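You operate a simulated robot arm through the tools that you are given. There is no shell and no other tool.

Carry out the task below with a simulated robot arm. There is one attempt and no reset: what you move stays moved.

## Task
Pump the waste oil tank down to 10 L.
Fine: slide its lid open and open the yellow valve for it; valve closed, lid closed and bolted again.

Only the result counts: the job must be done as asked and must still hold three seconds after the hand-in. Knocking over, shifting, dropping, spilling or breaking anything else fails it. A push-on lid holds only when it is set on centred and level and pressed home; a screw cap is set on level and turned clockwise until tight.

## Robot
A 7-joint arm with a two-finger parallel gripper, fixed in place. Base frame: the origin is at the foot of the arm, x ahead of it, y to its left, z up. Units: m, rad, N and s.
With the tool pointing down near the work surface it reaches from about 0.1 to 0.66 m from the base axis. Its first joint turns from -2.897 to 2.897 rad. Payload 1.57 kg.
Tool frame: the origin (TCP) lies between the finger pads and is the grasp point; the fingertips stand 0.03 m ahead of it; z points along the fingers, y is the line along which they close. The gripper opens to 0.08 m. The fingers are 0.017 m wide and 0.012 m thick; the gripper's body (0.04 by 0.082 m) begins 0.08 m behind the TCP.
Orientation is that of the tool frame in the base frame, as a unit quaternion [x, y, z, w]. With the fingers straight down and closing along the base's y, the tool's x points along the base's -x, its y along +y and its z along -z.

## Interface
- The arm moves only by the tool step_arm. Its arguments are lists of equal length, an entry for each row: "linear": the shift along the tool's x, y, z in m, a list of three; "rotation": the turn, a rotation vector about the tool's x, y, z in rad, a list of three; "grip": the closure in counts, from 0 (fully open) to 255 (shut). In form: {"linear": [[x, y, z], ...], "rotation": [[ax, ay, az], ...], "grip": [grip, ...]}. A call has 1 to 20 rows; each row shifts and turns the commanded pose from where the row before left it, along the tool's axes as they then stand. A row lasts 0.2 s, in which the tool goes at most 0.05 m and 0.15 rad; a call with a longer step from one row to the next is refused whole, and so is a gripper value outside its range. A pose out of reach is approached as far as the arm can. The call stops where the force on the tool passes 60 N (or 10 N more than at its start, if that is more) or the arm is blocked; 0.2 s more then pass. The fingers move at their own pace (about 0.072 m/s each) and stop on an object; they squeeze with about 27 N. The grip force told is the motor's: it shows also when the fingers shut on nothing. Time passes only in rows, and 0.2 s behind the last, so rows that do not move let the fingers close. It gives the time, the measured TCP pose, the force on the tool (base axes), the opening and the grip force at its end, in the units of the frame above (readings bear some noise), with the torque about the TCP (base axes, N m) and any sound that the robot's microphone picked up.
- Cameras (640 x 400 px; columns grow to the right, rows downward): "scene" is fixed at [0.0507, 0.6487, 1.5508]; the picture's right is [-0.62, -0.79, 0.00], its down [-0.36, 0.28, -0.89] and it looks along [0.70, -0.55, -0.45] (base axes); focal length 341 px, centre (320, 200). "wrist" rides on the gripper at [0.072, -0.007, -0.122] in the tool frame; the picture's right is [0.09, 1.00, 0.00], its down [-0.84, 0.08, -0.54] and it looks along [-0.54, 0.05, 0.84] (tool axes); focal length 238 px, centre (320, 200). There is no depth. A picture from a camera that has moved, and an enlarged one, comes with that camera's place and axes in the base frame and with its lens.
- grab_frame(camera): a new picture of that camera. It takes no simulated time.
- lift_body(by): slides the trunk up (or, below 0, down) by that many m; the arm rides with it, the base frame stays. It gives what a move gives, with no picture.
- close_up(camera, box): a new picture of the part [left, top, right, bottom] of that camera's present view, enlarged. It takes no simulated time.
- job_done(): hands the job in; it is judged then, once.

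Places have to be worked out from the pictures, the camera data and where the tool is seen. Open the gripper and draw the arm clear of the work before you hand the job in, unless the task says otherwise.

The tools are called after "Request:" by a JSON object that holds its "op" and its "data". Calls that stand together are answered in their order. step_arm: Moves the arm, as the interface text tells. Its arguments: {"type":"object","properties":{"linear":{"type":"array"},"rotation":{"type":"array"},"grip":{"type":"array"}},"required":["linear","rotation","grip"]} The other tools are called the same way: lift_body (by) slides the trunk up or down; grab_frame (camera) takes a picture; close_up (camera, box) takes an enlarged picture of a part of a camera's view; job_done () hands the job in.

At the start:

```text
t: 0.0
eef_pos: [0.4808, -0.0349, 1.2936]
tcp_rot: [0.001, 1.0, -0.001, 0.001]
ft_force: [0.9, 0.0, -0.4]
moment: [-0.01, 0.03, -0.01]
grip_width: 0.0801
grip_force: 0.0
trunk travel left (down, up): [-0.25, 0.23]
```

scene: 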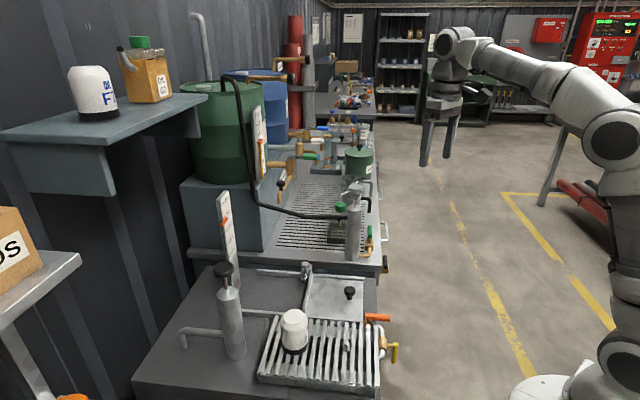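
wrist: 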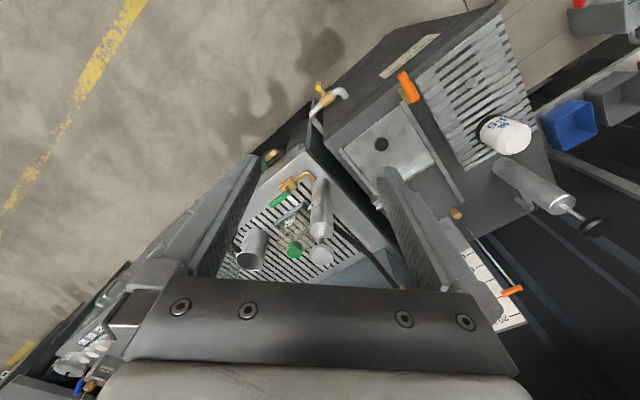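

I'll start by looking closely at the bench nearest the scene camera and the other tanks to identify the waste oil tank.

Request:
{"op": "close_up", "data": {"camera": "scene", "box": [130, 180, 410, 400]}}

Request:
{"op": "close_up", "data": {"camera": "scene", "box": [180, 60, 400, 260]}}

Request:
{"op": "close_up", "data": {"camera": "wrist", "box": [220, 0, 640, 340]}}

```text
1.82 times, centred on (270, 290) of scene
camera zoom: at [0.0507, 0.6487, 1.5508], right [-0.62, -0.79, 0.0], down [-0.36, 0.28, -0.89], along [0.7, -0.55, -0.45], focal length 620 px, centre (411, 36)
```

zoom: 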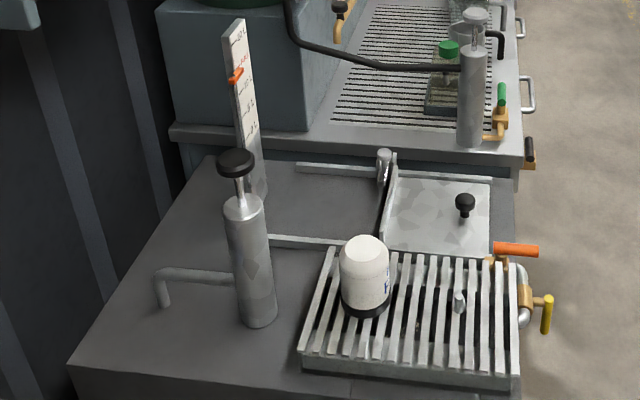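

```text
2.00 times, centred on (290, 160) of scene
camera zoom: at [0.0507, 0.6487, 1.5508], right [-0.62, -0.79, 0.0], down [-0.36, 0.28, -0.89], along [0.7, -0.55, -0.45], focal length 682 px, centre (380, 280)
```

zoom: 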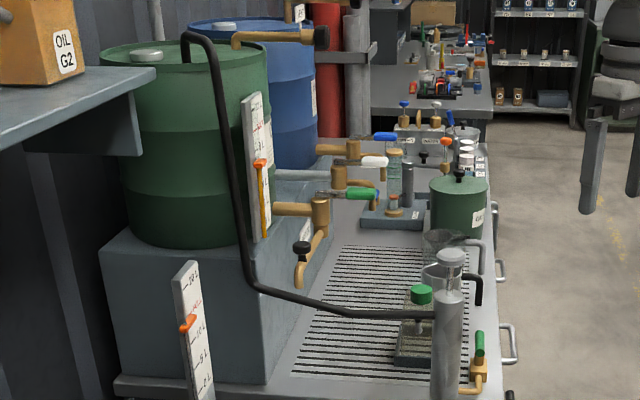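

```text
1.18 times, centred on (430, 170) of wrist
camera zoom: at [0.4076, -0.0403, 1.4143], right [-0.09, 1.0, 0.0], down [0.84, 0.08, 0.54], along [0.54, 0.05, -0.84], focal length 280 px, centre (191, 235)
```

zoom: 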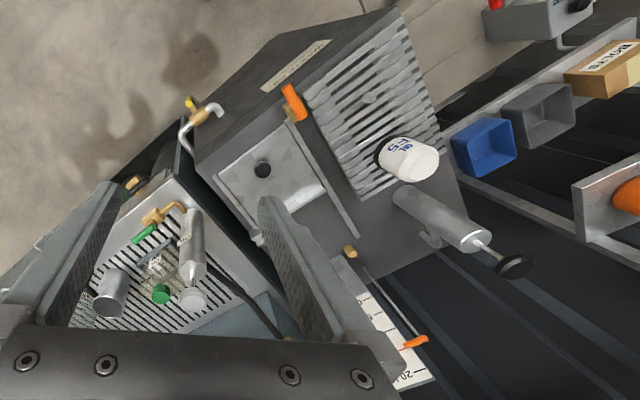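

The near dark box is the waste-oil tank: it has a grate, a lid with a knob, a hand pump with a black handle, a gauge, and yellow and orange handles. I'll shift the tool left (+y), staying high, so the wrist camera gets a clearer view.

Request:
{"op": "step_arm", "data": {"linear": [[0, 0.04, 0], [0, 0.04, 0], [0, 0.04, 0], [0, 0.04, 0], [0, 0, 0]], "rotation": [[0, 0, 0], [0, 0, 0], [0, 0, 0], [0, 0, 0], [0, 0, 0]], "grip": [0, 0, 0, 0, 0]}}

Request:
{"op": "grab_frame", "data": {"camera": "wrist"}}

Request:
{"op": "close_up", "data": {"camera": "scene", "box": [290, 260, 410, 335]}}

Request:
{"op": "close_up", "data": {"camera": "scene", "box": [180, 180, 300, 255]}}

Request:
{"op": "close_up", "data": {"camera": "scene", "box": [310, 310, 430, 385]}}

```text
t: 1.2
eef_pos: [0.4798, 0.1287, 1.2945]
tcp_rot: [0.001, 1.0, 0.0, 0.0]
ft_force: [0.3, -0.3, -0.4]
moment: [0.0, 0.0, -0.03]
grip_width: 0.08
grip_force: 0.2
trunk travel left (down, up): [-0.25, 0.23]
```

```text
taken
camera wrist: at [0.4075, 0.1214, 1.4167], right [-0.09, 1.0, 0.0], down [0.84, 0.08, 0.54], along [0.54, 0.05, -0.84], focal length 238 px, centre (320, 200)
```

wrist: 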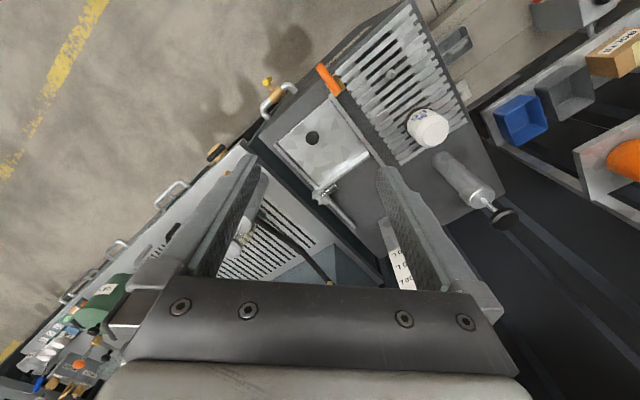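

```text
5.33 times, centred on (350, 298) of scene
camera zoom: at [0.0507, 0.6487, 1.5508], right [-0.62, -0.79, 0.0], down [-0.36, 0.28, -0.89], along [0.7, -0.55, -0.45], focal length 1818 px, centre (160, -320)
```

zoom: 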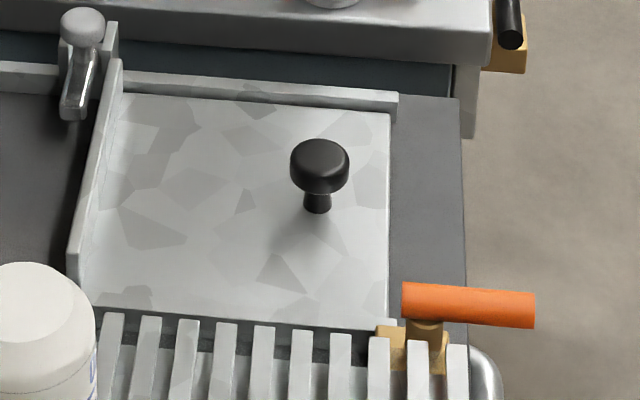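

```text
5.33 times, centred on (240, 218) of scene
camera zoom: at [0.0507, 0.6487, 1.5508], right [-0.62, -0.79, 0.0], down [-0.36, 0.28, -0.89], along [0.7, -0.55, -0.45], focal length 1818 px, centre (747, 107)
```

zoom: 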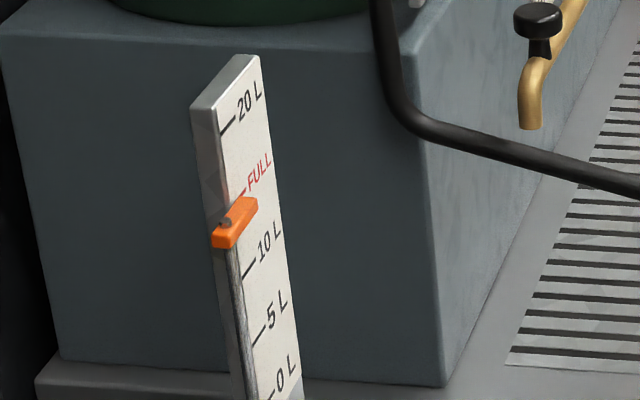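

```text
5.33 times, centred on (370, 348) of scene
camera zoom: at [0.0507, 0.6487, 1.5508], right [-0.62, -0.79, 0.0], down [-0.36, 0.28, -0.89], along [0.7, -0.55, -0.45], focal length 1818 px, centre (53, -587)
```

zoom: 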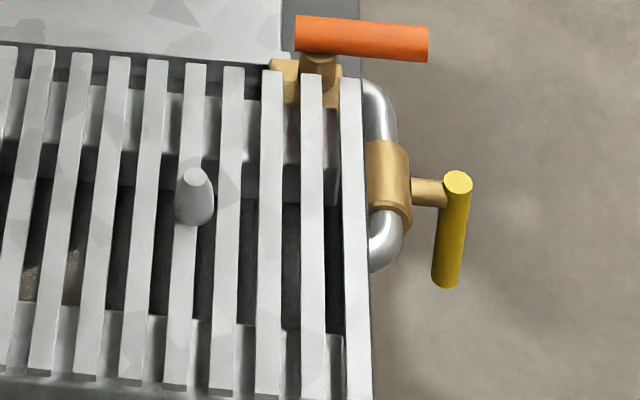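

The gauge float reads about 12–13 L, and the lid knob triangulates to about (0.585, 0.12, 0.88). I'll yaw the tool 45° to square up to the bench and look again.

Request:
{"op": "step_arm", "data": {"linear": [[0, 0, 0], [0, 0, 0], [0, 0, 0], [0, 0, 0], [0, 0, 0], [0, 0, 0], [0, 0, 0]], "rotation": [[0, 0, -0.13], [0, 0, -0.13], [0, 0, -0.13], [0, 0, -0.13], [0, 0, -0.13], [0, 0, -0.135], [0, 0, 0]], "grip": [0, 0, 0, 0, 0, 0, 0]}}

Request:
{"op": "grab_frame", "data": {"camera": "wrist"}}

Request:
{"op": "grab_frame", "data": {"camera": "scene"}}

```text
t: 2.8
eef_pos: [0.4805, 0.1269, 1.2923]
tcp_rot: [-0.383, 0.924, 0.0, 0.0]
ft_force: [0.3, -0.5, -0.4]
moment: [-0.02, -0.01, -0.05]
grip_width: 0.0801
grip_force: 0.1
trunk travel left (down, up): [-0.25, 0.23]
```

```text
taken
camera wrist: at [0.4341, 0.0711, 1.4146], right [-0.77, 0.64, 0.0], down [0.54, 0.65, 0.54], along [0.35, 0.42, -0.84], focal length 238 px, centre (320, 200)
```

wrist: 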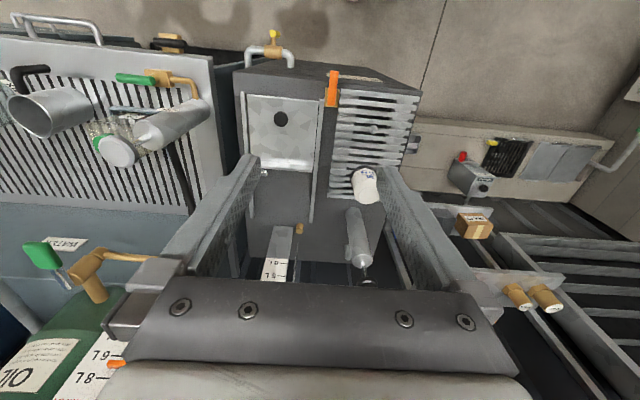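

```text
taken
```

scene: 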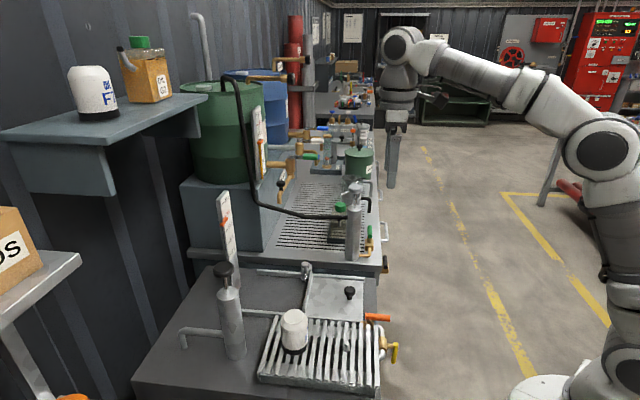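

The view is now nearly aligned with the tank, so I'll zoom in on its details.

Request:
{"op": "close_up", "data": {"camera": "wrist", "box": [220, 20, 440, 160]}}

Request:
{"op": "close_up", "data": {"camera": "wrist", "box": [230, 140, 400, 290]}}

Request:
{"op": "close_up", "data": {"camera": "scene", "box": [170, 250, 330, 370]}}

```text
2.86 times, centred on (330, 90) of wrist
camera zoom: at [0.4341, 0.0711, 1.4146], right [-0.77, 0.64, 0.0], down [0.54, 0.65, 0.54], along [0.35, 0.42, -0.84], focal length 681 px, centre (291, 514)
```

zoom: 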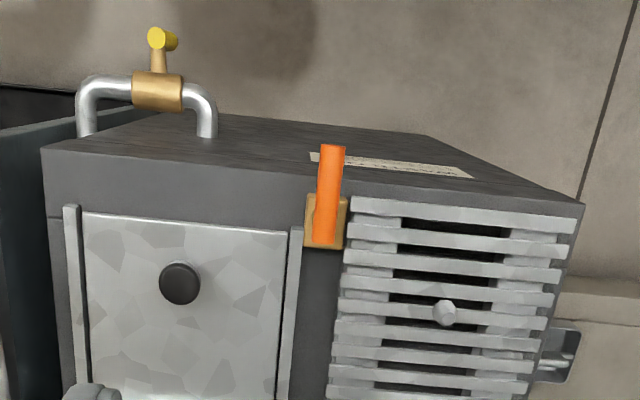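

```text
2.67 times, centred on (315, 215) of wrist
camera zoom: at [0.4341, 0.0711, 1.4146], right [-0.77, 0.64, 0.0], down [0.54, 0.65, 0.54], along [0.35, 0.42, -0.84], focal length 636 px, centre (333, 160)
```

zoom: 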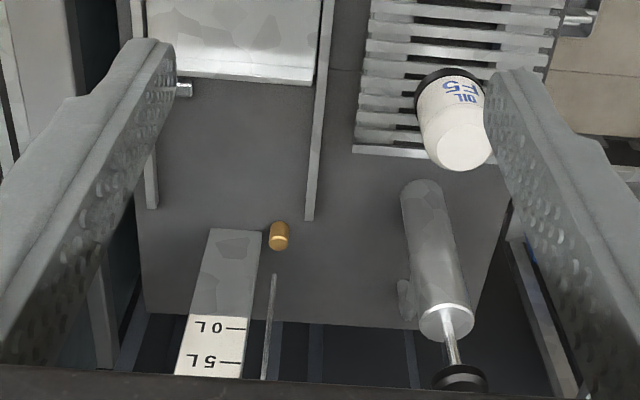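

```text
3.33 times, centred on (250, 310) of scene
camera zoom: at [0.0507, 0.6487, 1.5508], right [-0.62, -0.79, 0.0], down [-0.36, 0.28, -0.89], along [0.7, -0.55, -0.45], focal length 1136 px, centre (553, -167)
```

zoom: 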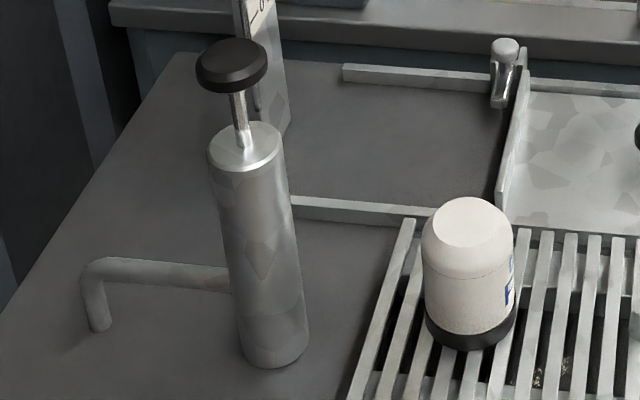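

The yellow valve sits on a horizontal pipe on the tank's front face, with its handle hanging down across the pipe, so it is closed. The lid bolt is at the lid's rear right corner, hidden by a finger, so I'll move forward and down to see it.

Request:
{"op": "step_arm", "data": {"linear": [[-0.04, -0.02, 0.03], [-0.04, -0.02, 0.03], [-0.04, -0.02, 0.03], [-0.02, -0.02, 0.03], [0, 0, 0]], "rotation": [[0, 0, 0], [0, 0, 0], [0, 0, 0], [0, 0, 0], [0, 0, 0]], "grip": [0, 0, 0, 0, 0]}}

Request:
{"op": "grab_frame", "data": {"camera": "wrist"}}

Request:
{"op": "close_up", "data": {"camera": "wrist", "box": [200, 0, 440, 160]}}

```text
refused: row 1 steps farther than a row can; nothing moved
```

```text
taken
camera wrist: at [0.4341, 0.0711, 1.4146], right [-0.77, 0.64, 0.0], down [0.54, 0.65, 0.54], along [0.35, 0.42, -0.84], focal length 238 px, centre (320, 200)
```

wrist: 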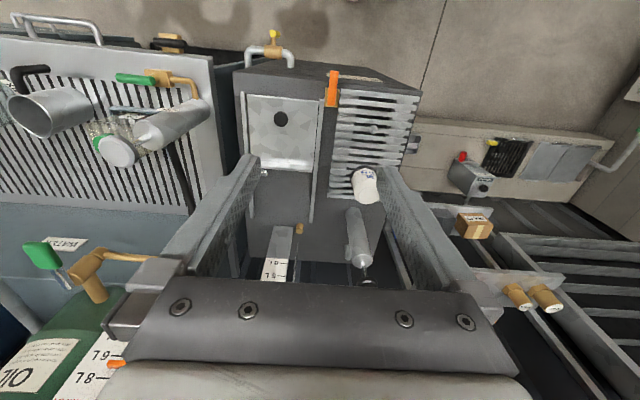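

```text
2.50 times, centred on (320, 80) of wrist
camera zoom: at [0.4341, 0.0711, 1.4146], right [-0.77, 0.64, 0.0], down [0.54, 0.65, 0.54], along [0.35, 0.42, -0.84], focal length 596 px, centre (320, 500)
```

zoom: 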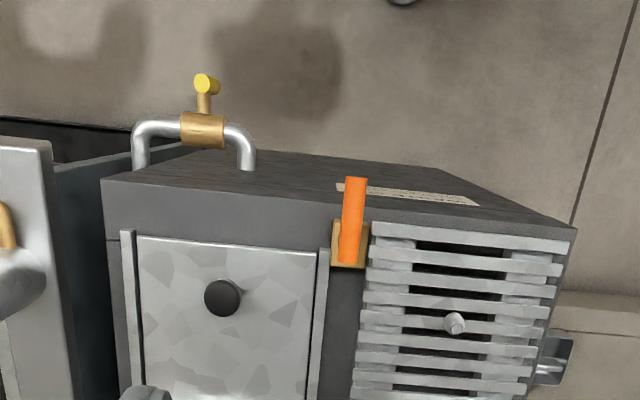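

The step was over the limit, so I'll repeat the move with smaller rows.

Request:
{"op": "step_arm", "data": {"linear": [[-0.035, -0.015, 0.025], [-0.035, -0.015, 0.025], [-0.035, -0.015, 0.025], [-0.035, -0.015, 0.025], [-0.02, -0.015, 0.02], [0, 0, 0]], "rotation": [[0, 0, 0], [0, 0, 0], [0, 0, 0], [0, 0, 0], [0, 0, 0], [0, 0, 0]], "grip": [0, 0, 0, 0, 0, 0]}}

Request:
{"op": "grab_frame", "data": {"camera": "wrist"}}

Request:
{"op": "close_up", "data": {"camera": "wrist", "box": [200, 0, 440, 160]}}

```text
t: 4.2
eef_pos: [0.6118, 0.1785, 1.1778]
tcp_rot: [-0.382, 0.924, 0.0, 0.0]
ft_force: [-0.9, 0.8, 0.2]
moment: [0.0, 0.0, -0.01]
grip_width: 0.08
grip_force: 0.1
out of reach, approached as far as the arm can: row 4, 5
trunk travel left (down, up): [-0.25, 0.23]
```

```text
taken
camera wrist: at [0.565, 0.123, 1.2993], right [-0.77, 0.64, 0.0], down [0.54, 0.65, 0.54], along [0.35, 0.42, -0.84], focal length 238 px, centre (320, 200)
```

wrist: 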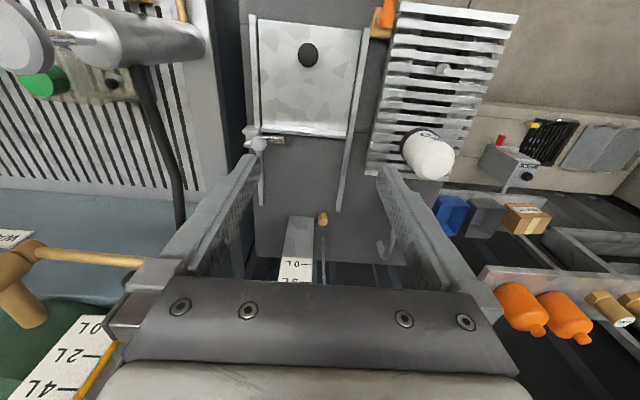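

```text
2.50 times, centred on (320, 80) of wrist
camera zoom: at [0.565, 0.123, 1.2993], right [-0.77, 0.64, 0.0], down [0.54, 0.65, 0.54], along [0.35, 0.42, -0.84], focal length 596 px, centre (320, 500)
```

zoom: 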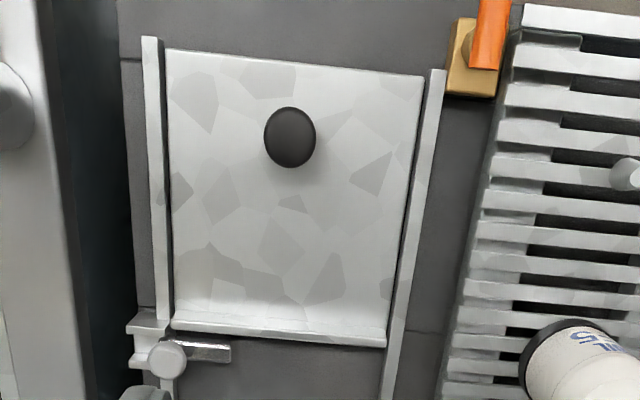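

The tank is squared at 45°, the lid slides away from the robot between its rails, and the bolt bar crosses behind the lid's rear edge. I'll zoom in on the bolt.

Request:
{"op": "close_up", "data": {"camera": "wrist", "box": [225, 110, 305, 160]}}

Request:
{"op": "close_up", "data": {"camera": "scene", "box": [280, 250, 344, 290]}}

Request:
{"op": "close_up", "data": {"camera": "scene", "box": [355, 305, 419, 385]}}

Request:
{"op": "close_up", "data": {"camera": "scene", "box": [200, 255, 264, 365]}}

```text
8.00 times, centred on (265, 135) of wrist
camera zoom: at [0.565, 0.123, 1.2993], right [-0.77, 0.64, 0.0], down [0.54, 0.65, 0.54], along [0.35, 0.42, -0.84], focal length 1907 px, centre (760, 720)
```

zoom: 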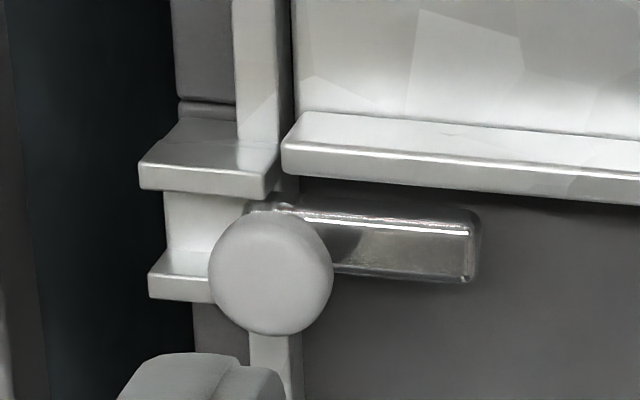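

```text
10.00 times, centred on (312, 270) of scene
camera zoom: at [0.0507, 0.6487, 1.5508], right [-0.62, -0.79, 0.0], down [-0.36, 0.28, -0.89], along [0.7, -0.55, -0.45], focal length 3409 px, centre (400, -500)
```

zoom: 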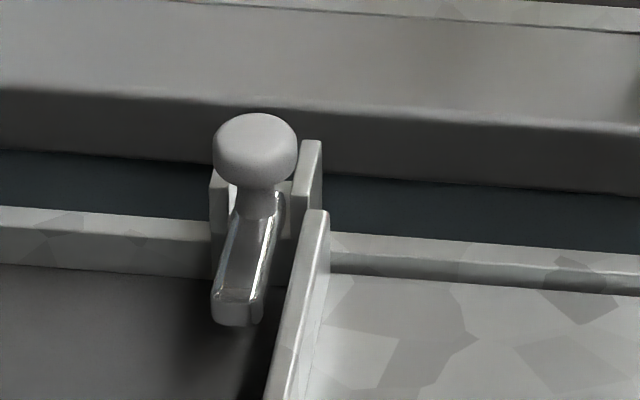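

```text
5.00 times, centred on (387, 345) of scene
camera zoom: at [0.0507, 0.6487, 1.5508], right [-0.62, -0.79, 0.0], down [-0.36, 0.28, -0.89], along [0.7, -0.55, -0.45], focal length 1704 px, centre (-15, -525)
```

zoom: 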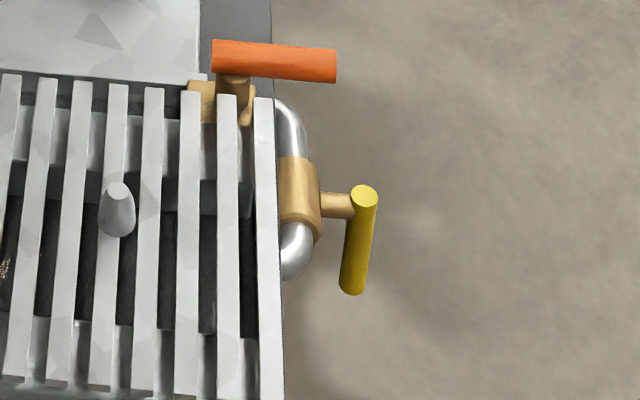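

```text
3.64 times, centred on (232, 310) of scene
camera zoom: at [0.0507, 0.6487, 1.5508], right [-0.62, -0.79, 0.0], down [-0.36, 0.28, -0.89], along [0.7, -0.55, -0.45], focal length 1240 px, centre (640, -200)
```

zoom: 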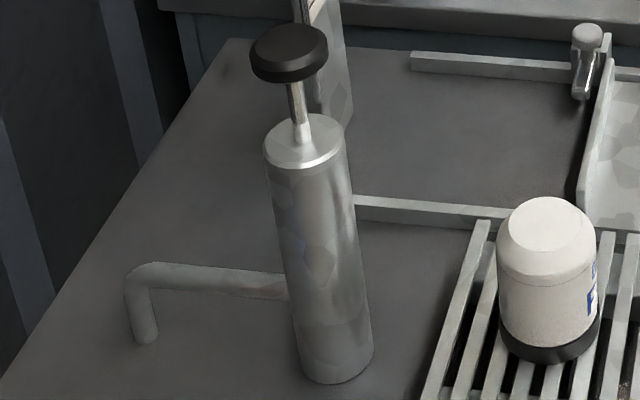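

The bolt is a bar held between two guide plates with a knob on top at roughly (0.735, 0.163, 0.905), and it should slide out to the right. I'll raise the trunk for more reach and then view it again from above.

Request:
{"op": "lift_body", "data": {"by": 0.15}}

```text
t: 6.0
eef_pos: [0.6117, 0.1787, 1.3271]
tcp_rot: [-0.383, 0.924, 0.0, -0.001]
ft_force: [-0.7, 0.4, 0.5]
moment: [0.0, -0.01, -0.01]
grip_width: 0.0802
grip_force: 0.0
trunk travel left (down, up): [-0.4, 0.08]
```

Now I'll lower straight down over the tank to about z = 1.0 and check the reported pose.

Request:
{"op": "step_arm", "data": {"linear": [[0, 0, 0.045], [0, 0, 0.045], [0, 0, 0.045], [0, 0, 0.045], [0, -0.03, 0.03], [0, -0.04, 0.02], [0, -0.03, 0], [0, 0, 0]], "rotation": [[0, 0, 0], [0, 0, 0], [0, 0, 0], [0, 0, 0], [0, 0, 0], [0, 0, 0], [0, 0, 0], [0, 0, 0]], "grip": [0, 0, 0, 0, 0, 0, 0, 0]}}

Request:
{"op": "grab_frame", "data": {"camera": "wrist"}}

Request:
{"op": "grab_frame", "data": {"camera": "scene"}}

```text
t: 7.8
eef_pos: [0.6834, 0.1075, 1.0958]
tcp_rot: [-0.383, 0.924, 0.001, 0.0]
ft_force: [-0.9, 0.1, -0.2]
moment: [0.01, 0.0, 0.0]
grip_width: 0.0798
grip_force: 0.0
trunk travel left (down, up): [-0.4, 0.08]
```

```text
taken
camera wrist: at [0.6361, 0.0524, 1.2173], right [-0.77, 0.64, 0.0], down [0.54, 0.65, 0.54], along [0.35, 0.42, -0.84], focal length 238 px, centre (320, 200)
```

wrist: 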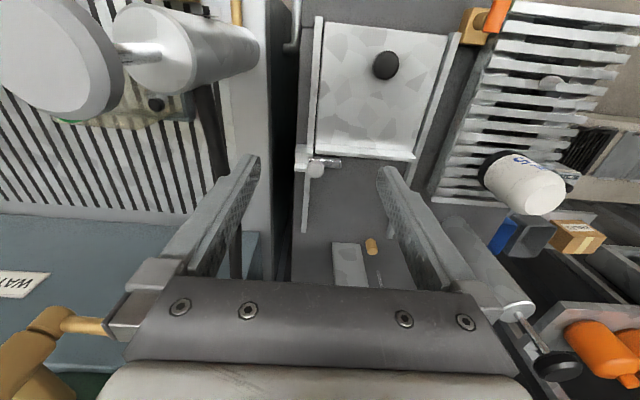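

```text
taken
```

scene: 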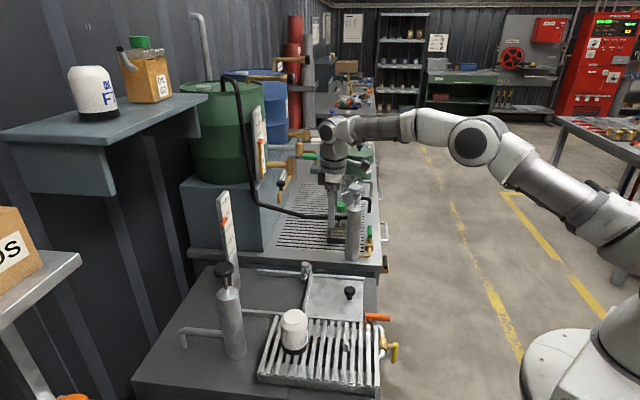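

The ball knob re-triangulates to u≈0.638 along the depth axis, v≈-0.405 along the width axis, z≈0.905, and the neighbouring pump stays clear. I'll move over it with the fingers open across the slide direction and stop above it.

Request:
{"op": "step_arm", "data": {"linear": [[-0.04, 0, 0.02], [-0.039, 0, 0.02], [0, 0, 0.045], [0, 0, 0.045], [0, 0, 0]], "rotation": [[0, 0, 0], [0, 0, 0], [0, 0, 0], [0, 0, 0], [0, 0, 0]], "grip": [0, 0, 0, 0, 0]}}

Request:
{"op": "grab_frame", "data": {"camera": "wrist"}}

Request:
{"op": "close_up", "data": {"camera": "scene", "box": [250, 200, 410, 300]}}

```text
t: 8.9
eef_pos: [0.7046, 0.1454, 0.9706]
tcp_rot: [-0.382, 0.924, 0.0, 0.0]
ft_force: [-0.4, 0.7, -0.5]
moment: [-0.01, 0.01, 0.04]
grip_width: 0.0802
grip_force: 0.0
out of reach, approached as far as the arm can: row 1, 2
trunk travel left (down, up): [-0.4, 0.08]
```

```text
taken
camera wrist: at [0.6581, 0.0907, 1.0925], right [-0.77, 0.64, 0.0], down [0.54, 0.65, 0.54], along [0.35, 0.42, -0.84], focal length 238 px, centre (320, 200)
```

wrist: 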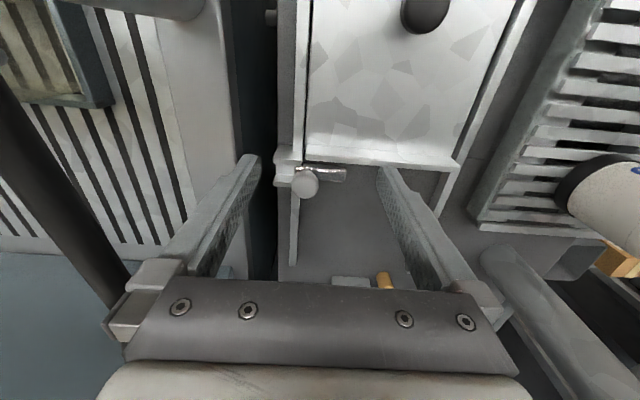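

```text
4.00 times, centred on (330, 250) of scene
camera zoom: at [0.0507, 0.6487, 1.5508], right [-0.62, -0.79, 0.0], down [-0.36, 0.28, -0.89], along [0.7, -0.55, -0.45], focal length 1364 px, centre (280, 0)
```

zoom: 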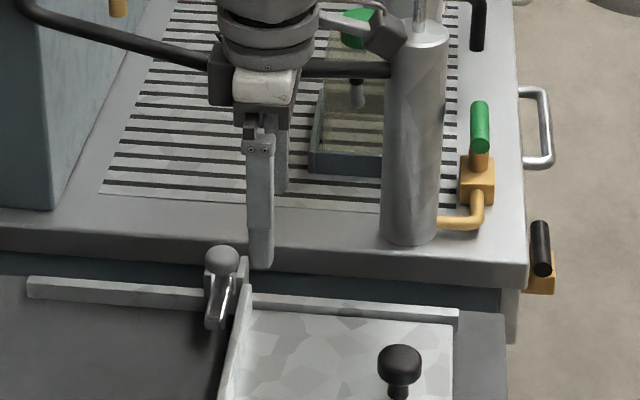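

It stopped about 0.037 short in depth because of reach at the higher height. Now that I'm lower, I'll extend outward again.

Request:
{"op": "step_arm", "data": {"linear": [[-0.02, -0.01, 0], [-0.017, 0, 0], [0, 0, 0]], "rotation": [[0, 0, 0], [0, 0, 0], [0, 0, 0]], "grip": [0, 0, 0]}}

```text
t: 9.8
eef_pos: [0.7048, 0.1556, 0.9723]
tcp_rot: [-0.383, 0.924, -0.001, 0.0]
ft_force: [0.6, 0.1, -0.3]
moment: [-0.04, -0.02, 0.01]
grip_width: 0.08
grip_force: 0.0
out of reach, approached as far as the arm can: row 1, 2
trunk travel left (down, up): [-0.4, 0.08]
```

Reach with the tool vertical tops out near 0.72 m. I'll tilt the tool about 25° outward around the closing axis to extend it, holding the TCP height.

Request:
{"op": "step_arm", "data": {"linear": [[0, 0, 0], [0, 0, 0], [0, 0, 0], [0, 0, 0]], "rotation": [[0, -0.147, 0], [0, -0.147, 0], [0, -0.147, 0], [0, 0, 0]], "grip": [0, 0, 0, 0]}}

```text
t: 10.8
eef_pos: [0.7069, 0.1559, 0.9737]
tcp_rot: [-0.373, 0.901, 0.084, 0.203]
ft_force: [-0.7, -0.2, 0.1]
moment: [0.01, -0.02, 0.03]
grip_width: 0.08
grip_force: 0.0
trunk travel left (down, up): [-0.4, 0.08]
```

Request:
{"op": "grab_frame", "data": {"camera": "wrist"}}

Request:
{"op": "close_up", "data": {"camera": "scene", "box": [250, 200, 410, 300]}}

```text
taken
camera wrist: at [0.6273, 0.069, 1.0527], right [-0.76, 0.65, -0.04], down [0.32, 0.42, 0.85], along [0.56, 0.63, -0.53], focal length 238 px, centre (320, 200)
```

wrist: 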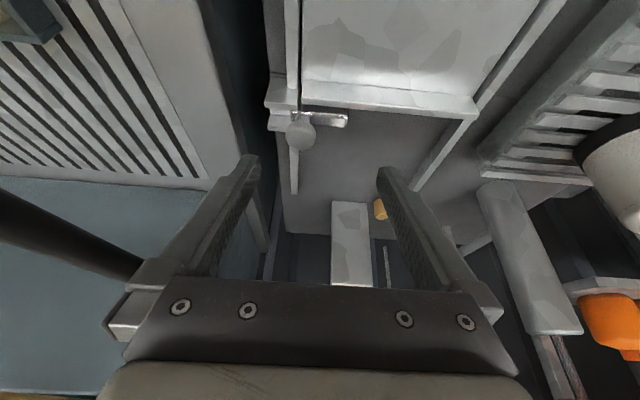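

```text
4.00 times, centred on (330, 250) of scene
camera zoom: at [0.0507, 0.6487, 1.5508], right [-0.62, -0.79, 0.0], down [-0.36, 0.28, -0.89], along [0.7, -0.55, -0.45], focal length 1364 px, centre (280, 0)
```

zoom: 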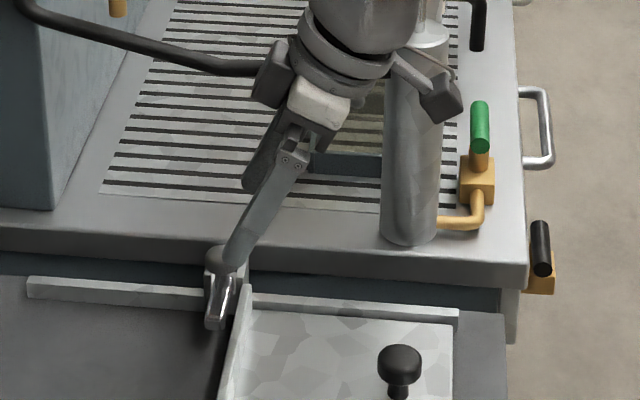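

The ball reads about u 0.632, v -0.404, z 0.905. I'll centre on it and descend along the tool axis to straddle the ball.

Request:
{"op": "step_arm", "data": {"linear": [[0.004, -0.0145, 0.0], [0.004, 0, 0.03], [0, 0, 0.02], [0, 0, 0.01], [0, 0, 0]], "rotation": [[0, 0, 0], [0, 0, 0], [0, 0, 0], [0, 0, 0], [0, 0, 0]], "grip": [0, 0, 0, 0, 0]}}

Request:
{"op": "close_up", "data": {"camera": "wrist", "box": [200, 60, 440, 240]}}

Request:
{"op": "close_up", "data": {"camera": "scene", "box": [280, 235, 344, 285]}}

```text
t: 11.9
eef_pos: [0.73, 0.1581, 0.914]
tcp_rot: [-0.374, 0.901, 0.084, 0.203]
ft_force: [0.6, -0.9, -0.5]
moment: [0.0, -0.01, -0.05]
grip_width: 0.0799
grip_force: 0.0
trunk travel left (down, up): [-0.4, 0.08]
```

```text
2.22 times, centred on (320, 150) of wrist
camera zoom: at [0.6514, 0.0704, 0.9941], right [-0.76, 0.65, -0.04], down [0.32, 0.43, 0.85], along [0.56, 0.63, -0.53], focal length 530 px, centre (320, 311)
```

zoom: 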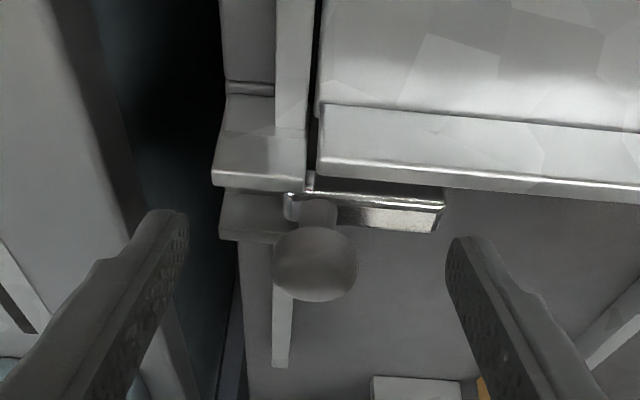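

```text
8.00 times, centred on (312, 260) of scene
camera zoom: at [0.0507, 0.6487, 1.5508], right [-0.62, -0.79, 0.0], down [-0.36, 0.28, -0.89], along [0.7, -0.55, -0.45], focal length 2727 px, centre (384, -280)
```

zoom: 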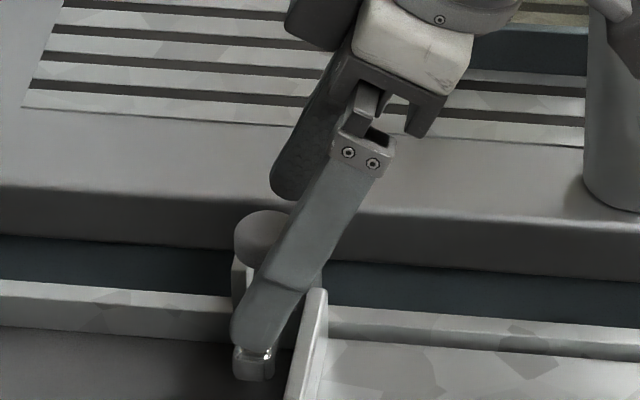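

The ball sits between the pads just ahead of the TCP and is centred. I'll close on it.

Request:
{"op": "step_arm", "data": {"linear": [[0, 0, 0], [0, 0, 0], [0, 0, 0], [0, 0, 0], [0, 0, 0]], "rotation": [[0, 0, 0], [0, 0, 0], [0, 0, 0], [0, 0, 0], [0, 0, 0]], "grip": [100, 180, 255, 255, 255]}}

Request:
{"op": "close_up", "data": {"camera": "wrist", "box": [200, 60, 440, 240]}}

Request:
{"op": "close_up", "data": {"camera": "scene", "box": [280, 235, 344, 285]}}

```text
t: 13.2
eef_pos: [0.7314, 0.1572, 0.9156]
tcp_rot: [-0.373, 0.902, 0.083, 0.203]
ft_force: [6.0, -4.2, -0.6]
moment: [-0.07, -0.16, -0.09]
grip_width: 0.0255
grip_force: 37.4
trunk travel left (down, up): [-0.4, 0.08]
```

```text
2.22 times, centred on (320, 150) of wrist
camera zoom: at [0.6519, 0.0695, 0.9943], right [-0.76, 0.65, -0.04], down [0.32, 0.43, 0.85], along [0.56, 0.63, -0.53], focal length 530 px, centre (320, 311)
```

zoom: 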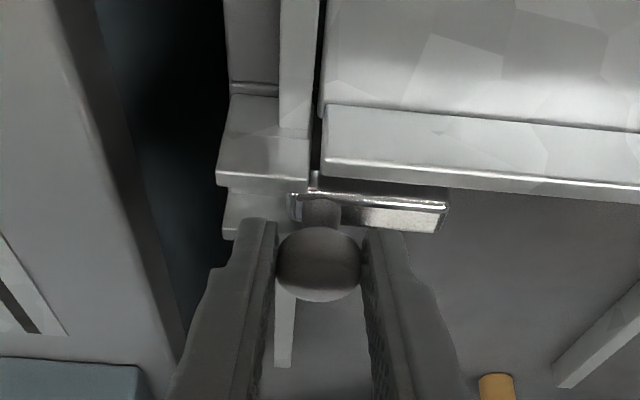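

```text
8.00 times, centred on (312, 260) of scene
camera zoom: at [0.0507, 0.6487, 1.5508], right [-0.62, -0.79, 0.0], down [-0.36, 0.28, -0.89], along [0.7, -0.55, -0.45], focal length 2727 px, centre (384, -280)
```

zoom: 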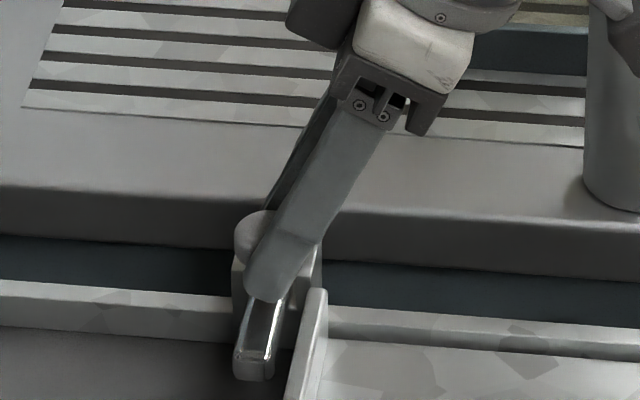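

The ball is held at 25 mm width. I'll pull gently in -v as a test slide.

Request:
{"op": "step_arm", "data": {"linear": [[0, -0.008, 0], [0, -0.008, 0], [0, 0, 0]], "rotation": [[0, 0, 0], [0, 0, 0], [0, 0, 0]], "grip": [255, 255, 255]}}

Request:
{"op": "close_up", "data": {"camera": "wrist", "box": [200, 60, 440, 240]}}

```text
t: 13.9
eef_pos: [0.7419, 0.1469, 0.9149]
tcp_rot: [-0.374, 0.901, 0.084, 0.202]
ft_force: [-3.4, -2.7, 0.8]
moment: [-0.65, 0.87, 0.03]
grip_width: 0.025
grip_force: 36.5
trunk travel left (down, up): [-0.4, 0.08]
```

```text
2.22 times, centred on (320, 150) of wrist
camera zoom: at [0.6621, 0.0596, 0.9945], right [-0.76, 0.65, -0.04], down [0.32, 0.43, 0.85], along [0.56, 0.63, -0.53], focal length 530 px, centre (320, 311)
```

zoom: 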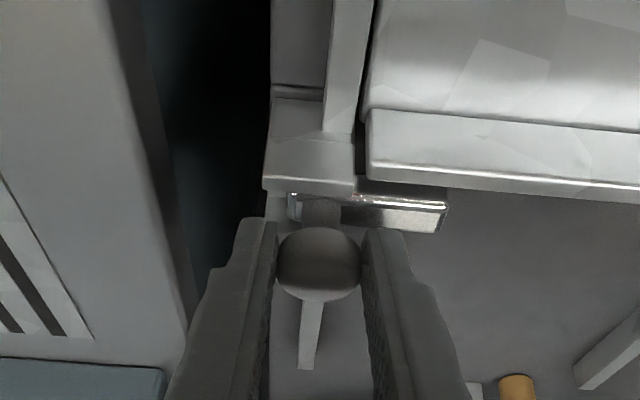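

The bolt slides freely. I'll continue outward until it is fully retracted or reaches its stop.

Request:
{"op": "step_arm", "data": {"linear": [[0, -0.008, 0], [0, -0.008, 0], [0, -0.008, 0], [0, 0, 0]], "rotation": [[0, 0, 0], [0, 0, 0], [0, 0, 0], [0, 0, 0]], "grip": [255, 255, 255, 255]}}

Request:
{"op": "close_up", "data": {"camera": "wrist", "box": [200, 60, 440, 240]}}

```text
t: 14.9
eef_pos: [0.7576, 0.1299, 0.915]
tcp_rot: [-0.373, 0.902, 0.083, 0.202]
ft_force: [-2.4, -2.9, -2.2]
moment: [-0.36, 0.37, 0.05]
grip_width: 0.0253
grip_force: 37.4
trunk travel left (down, up): [-0.4, 0.08]
```

```text
2.22 times, centred on (320, 150) of wrist
camera zoom: at [0.6791, 0.0425, 0.9944], right [-0.76, 0.65, -0.04], down [0.32, 0.43, 0.85], along [0.56, 0.63, -0.53], focal length 530 px, centre (320, 311)
```

zoom: 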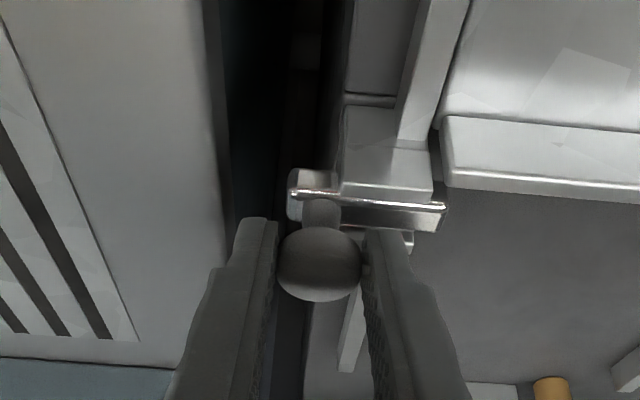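

The bar tip is almost level with the lid edge, so I'll pull a little farther.

Request:
{"op": "step_arm", "data": {"linear": [[0, -0.006, 0], [0, -0.006, 0], [0, 0, 0]], "rotation": [[0, 0, 0], [0, 0, 0], [0, 0, 0]], "grip": [255, 255, 255]}}

Request:
{"op": "close_up", "data": {"camera": "wrist", "box": [200, 60, 440, 240]}}

```text
t: 15.8
eef_pos: [0.7654, 0.1224, 0.9149]
tcp_rot: [-0.374, 0.901, 0.084, 0.201]
ft_force: [-9.6, 1.4, -1.9]
moment: [0.31, 0.01, 0.13]
grip_width: 0.0254
grip_force: 36.9
trunk travel left (down, up): [-0.4, 0.08]
```

```text
2.22 times, centred on (320, 150) of wrist
camera zoom: at [0.6865, 0.0351, 0.9943], right [-0.76, 0.64, -0.04], down [0.32, 0.43, 0.85], along [0.56, 0.64, -0.53], focal length 530 px, centre (320, 311)
```

zoom: 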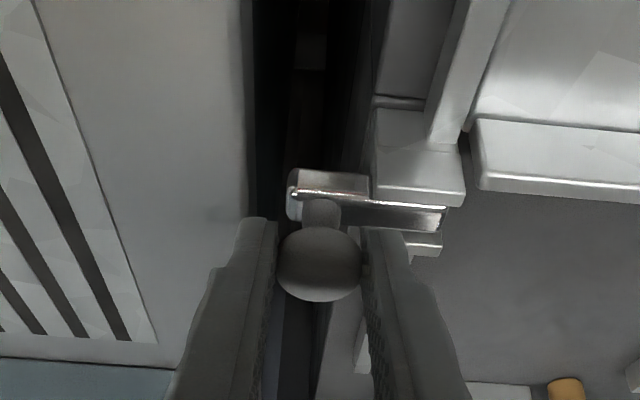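

The bar is clear of the lid and at its stop. I'll release partway and back out along the tool axis.

Request:
{"op": "step_arm", "data": {"linear": [[0, 0.003, 0], [0, 0, 0], [0, 0, -0.03], [0, 0, -0.04], [0, 0.03, -0.03], [0, 0.03, -0.02], [0, 0, 0]], "rotation": [[0, 0, 0], [0, 0, 0], [0, 0, 0], [0, 0, 0], [0, 0, 0], [0, 0, 0], [0, 0, 0]], "grip": [120, 110, 110, 110, 110, 60, 0]}}

Request:
{"op": "grab_frame", "data": {"camera": "wrist"}}

Request:
{"op": "close_up", "data": {"camera": "scene", "box": [250, 220, 410, 320]}}

```text
t: 17.4
eef_pos: [0.6847, 0.1298, 1.0247]
tcp_rot: [-0.373, 0.902, 0.084, 0.202]
ft_force: [0.7, 0.3, 0.4]
moment: [0.01, -0.02, 0.01]
grip_width: 0.0804
grip_force: 0.0
trunk travel left (down, up): [-0.4, 0.08]
```

```text
taken
camera wrist: at [0.6057, 0.0431, 1.1041], right [-0.76, 0.65, -0.04], down [0.32, 0.43, 0.85], along [0.56, 0.63, -0.53], focal length 238 px, centre (320, 200)
```

wrist: 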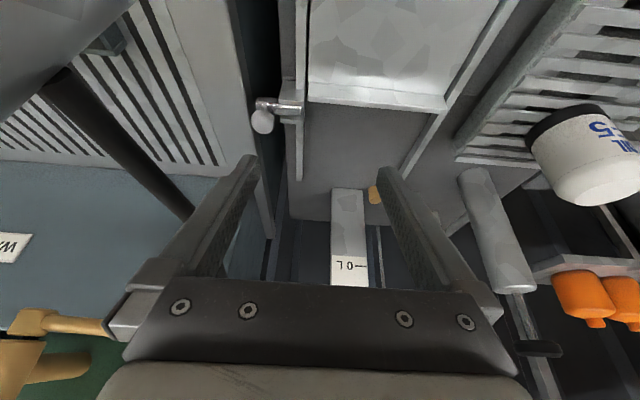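

```text
4.00 times, centred on (330, 270) of scene
camera zoom: at [0.0507, 0.6487, 1.5508], right [-0.62, -0.79, 0.0], down [-0.36, 0.28, -0.89], along [0.7, -0.55, -0.45], focal length 1364 px, centre (280, -80)
```

zoom: 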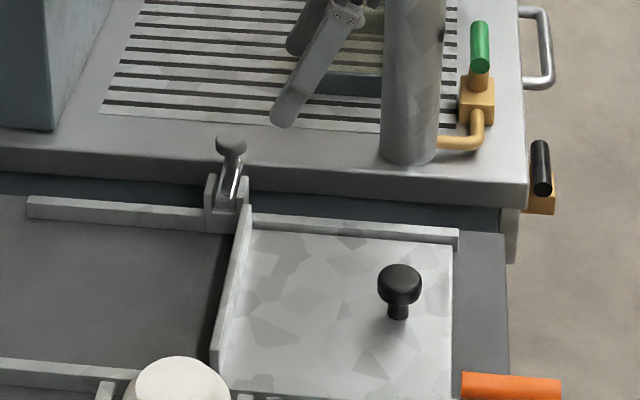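

The bolt is fully withdrawn. Next I'll move over the lid knob (u≈0.4985, v≈-0.330, z≈0.875) with the fingers straddling it and stop just above.

Request:
{"op": "step_arm", "data": {"linear": [[0.0255, 0.0207, -0.012], [0.0255, 0.0207, -0.012], [0.0254, 0.0206, -0.0121], [0.0135, 0, 0.0286], [0.0135, 0, 0.0286], [0.0135, 0, 0.0286], [0, 0, 0]], "rotation": [[0, 0, 0], [0, 0, 0], [0, 0, 0], [0, 0, 0], [0, 0, 0], [0, 0, 0], [0, 0, 0]], "grip": [0, 0, 0, 0, 0, 0, 0]}}

Request:
{"op": "grab_frame", "data": {"camera": "wrist"}}

Request:
{"op": "close_up", "data": {"camera": "scene", "box": [270, 220, 430, 320]}}

```text
t: 18.9
eef_pos: [0.5828, 0.115, 0.9285]
tcp_rot: [-0.373, 0.902, 0.084, 0.203]
ft_force: [0.1, 0.4, 0.1]
moment: [-0.01, -0.04, -0.02]
grip_width: 0.0798
grip_force: 0.1
trunk travel left (down, up): [-0.4, 0.08]
```

```text
taken
camera wrist: at [0.5039, 0.0289, 1.0086], right [-0.76, 0.65, -0.04], down [0.32, 0.43, 0.85], along [0.56, 0.63, -0.53], focal length 238 px, centre (320, 200)
```

wrist: 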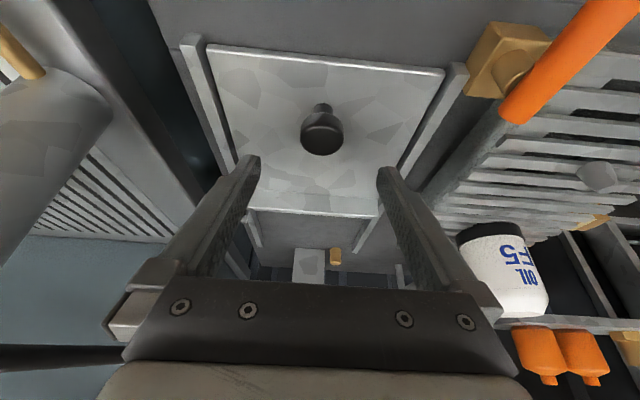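

```text
4.00 times, centred on (350, 270) of scene
camera zoom: at [0.0507, 0.6487, 1.5508], right [-0.62, -0.79, 0.0], down [-0.36, 0.28, -0.89], along [0.7, -0.55, -0.45], focal length 1364 px, centre (200, -80)
```

zoom: 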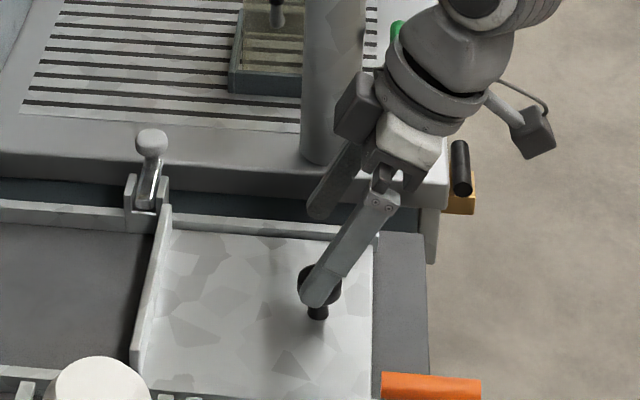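

The knob is centred between the fingers. I'll lower to grip height and close on it.

Request:
{"op": "step_arm", "data": {"linear": [[0.0095, 0.001, 0.0183], [0.0095, 0, 0.0183], [0, 0, 0], [0, 0, 0], [0, 0, 0], [0, 0, 0], [0, 0, 0]], "rotation": [[0, 0, 0], [0, 0, 0], [0, 0, 0], [0, 0, 0], [0, 0, 0], [0, 0, 0], [0, 0, 0]], "grip": [0, 0, 0, 120, 200, 255, 255]}}

Request:
{"op": "close_up", "data": {"camera": "wrist", "box": [200, 60, 440, 240]}}

Request:
{"op": "close_up", "data": {"camera": "scene", "box": [270, 220, 430, 320]}}

```text
t: 20.6
eef_pos: [0.5819, 0.1147, 0.8871]
tcp_rot: [-0.372, 0.902, 0.083, 0.202]
ft_force: [5.8, -4.5, -1.9]
moment: [-0.1, -0.13, -0.08]
grip_width: 0.0311
grip_force: 39.5
trunk travel left (down, up): [-0.4, 0.08]
```

```text
2.22 times, centred on (320, 150) of wrist
camera zoom: at [0.5025, 0.0276, 0.9678], right [-0.76, 0.65, -0.04], down [0.32, 0.43, 0.85], along [0.57, 0.63, -0.53], focal length 530 px, centre (320, 311)
```

zoom: 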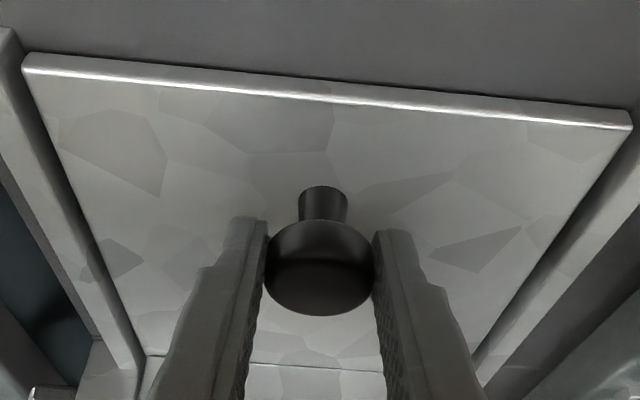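

```text
4.00 times, centred on (350, 270) of scene
camera zoom: at [0.0507, 0.6487, 1.5508], right [-0.62, -0.79, 0.0], down [-0.36, 0.28, -0.89], along [0.7, -0.55, -0.45], focal length 1364 px, centre (200, -80)
```

zoom: 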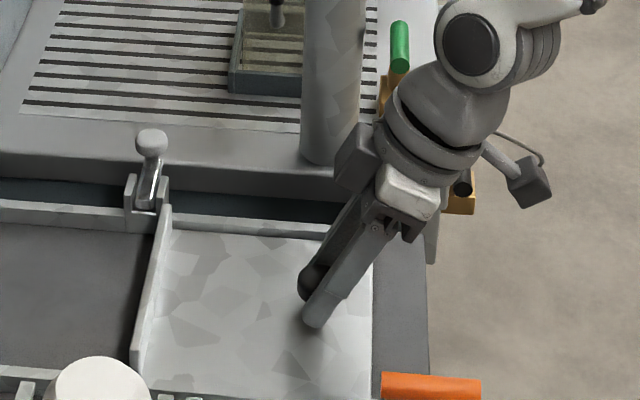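

The knob is gripped at 31 mm. I'll test sliding the lid away from the robot along +u, with a slight relief in v.

Request:
{"op": "step_arm", "data": {"linear": [[-0.009, -0.001, 0.0043], [-0.009, -0.001, 0.0043], [0, 0, 0]], "rotation": [[0, 0, 0], [0, 0, 0], [0, 0, 0]], "grip": [255, 255, 255]}}

Request:
{"op": "close_up", "data": {"camera": "scene", "box": [250, 220, 410, 320]}}

```text
t: 21.4
eef_pos: [0.5963, 0.129, 0.8891]
tcp_rot: [-0.375, 0.901, 0.086, 0.202]
ft_force: [-1.8, 0.4, 3.2]
moment: [-0.04, 0.28, -0.04]
grip_width: 0.031
grip_force: 40.7
trunk travel left (down, up): [-0.4, 0.08]
```

```text
4.00 times, centred on (330, 270) of scene
camera zoom: at [0.0507, 0.6487, 1.5508], right [-0.62, -0.79, 0.0], down [-0.36, 0.28, -0.89], along [0.7, -0.55, -0.45], focal length 1364 px, centre (280, -80)
```

zoom: 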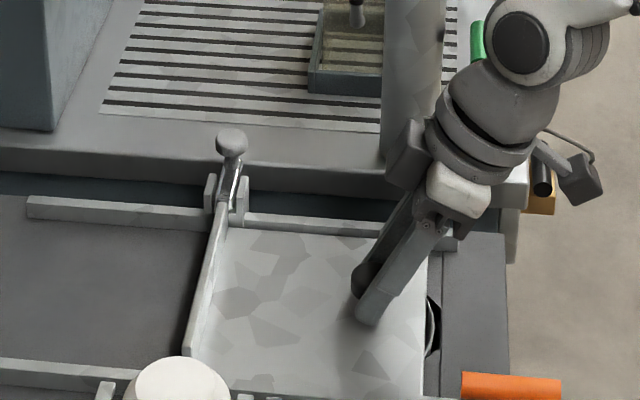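

The lid slides freely and an opening shows at the front edge. I'll continue to nearly full travel.

Request:
{"op": "step_arm", "data": {"linear": [[-0.018, 0, 0.0085], [-0.018, 0, 0.0085], [-0.018, 0, 0.0085], [-0.018, 0, 0.0085], [-0.018, 0, 0.0085], [0, 0, 0]], "rotation": [[0, 0, 0], [0, 0, 0], [0, 0, 0], [0, 0, 0], [0, 0, 0], [0, 0, 0]], "grip": [255, 255, 255, 255, 255, 255]}}

Request:
{"op": "close_up", "data": {"camera": "scene", "box": [210, 200, 410, 330]}}

```text
t: 22.8
eef_pos: [0.6661, 0.1993, 0.8888]
tcp_rot: [-0.375, 0.901, 0.085, 0.202]
ft_force: [-8.8, 10.0, 8.5]
moment: [0.25, 0.18, 0.16]
grip_width: 0.0313
grip_force: 40.0
trunk travel left (down, up): [-0.4, 0.08]
```

```text
3.08 times, centred on (310, 265) of scene
camera zoom: at [0.0507, 0.6487, 1.5508], right [-0.62, -0.79, 0.0], down [-0.36, 0.28, -0.89], along [0.7, -0.55, -0.45], focal length 1049 px, centre (351, 0)
```

zoom: 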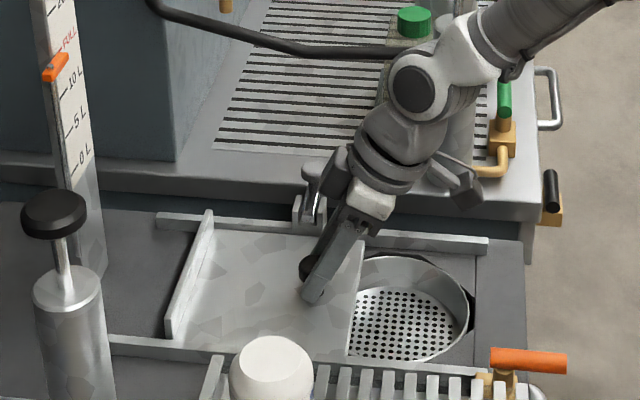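

The lid is open about 0.12 m and a strainer is visible below. I'll slide it the rest of the way, correcting slightly in +v for the side load.

Request:
{"op": "step_arm", "data": {"linear": [[-0.009, 0.001, 0.0043], [-0.009, 0.001, 0.0043], [-0.009, 0, 0.0043], [0, 0, 0]], "rotation": [[0, 0, 0], [0, 0, 0], [0, 0, 0], [0, 0, 0]], "grip": [255, 255, 255, 255]}}

Request:
{"op": "close_up", "data": {"camera": "scene", "box": [210, 200, 410, 330]}}

```text
t: 23.8
eef_pos: [0.6862, 0.2188, 0.8888]
tcp_rot: [-0.373, 0.902, 0.083, 0.203]
ft_force: [-7.3, 8.1, 9.7]
moment: [-0.15, 0.37, 0.09]
grip_width: 0.0309
grip_force: 40.1
trunk travel left (down, up): [-0.4, 0.08]
```

```text
3.08 times, centred on (310, 265) of scene
camera zoom: at [0.0507, 0.6487, 1.5508], right [-0.62, -0.79, 0.0], down [-0.36, 0.28, -0.89], along [0.7, -0.55, -0.45], focal length 1049 px, centre (351, 0)
```

zoom: 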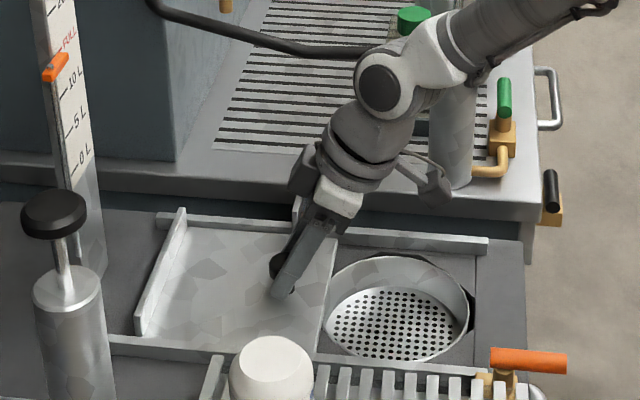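

The lid is nearly at the end of its rails. I'll nudge it slightly to find the stop.

Request:
{"op": "step_arm", "data": {"linear": [[-0.007, 0.001, 0.0034], [-0.007, 0.001, 0.0034], [0, 0, 0]], "rotation": [[0, 0, 0], [0, 0, 0], [0, 0, 0]], "grip": [255, 255, 255]}}

```text
t: 24.6
eef_pos: [0.6964, 0.2306, 0.8897]
tcp_rot: [-0.374, 0.901, 0.084, 0.204]
ft_force: [-1.2, 0.4, 10.0]
moment: [-0.34, 0.25, 0.01]
grip_width: 0.0311
grip_force: 40.4
trunk travel left (down, up): [-0.4, 0.08]
```

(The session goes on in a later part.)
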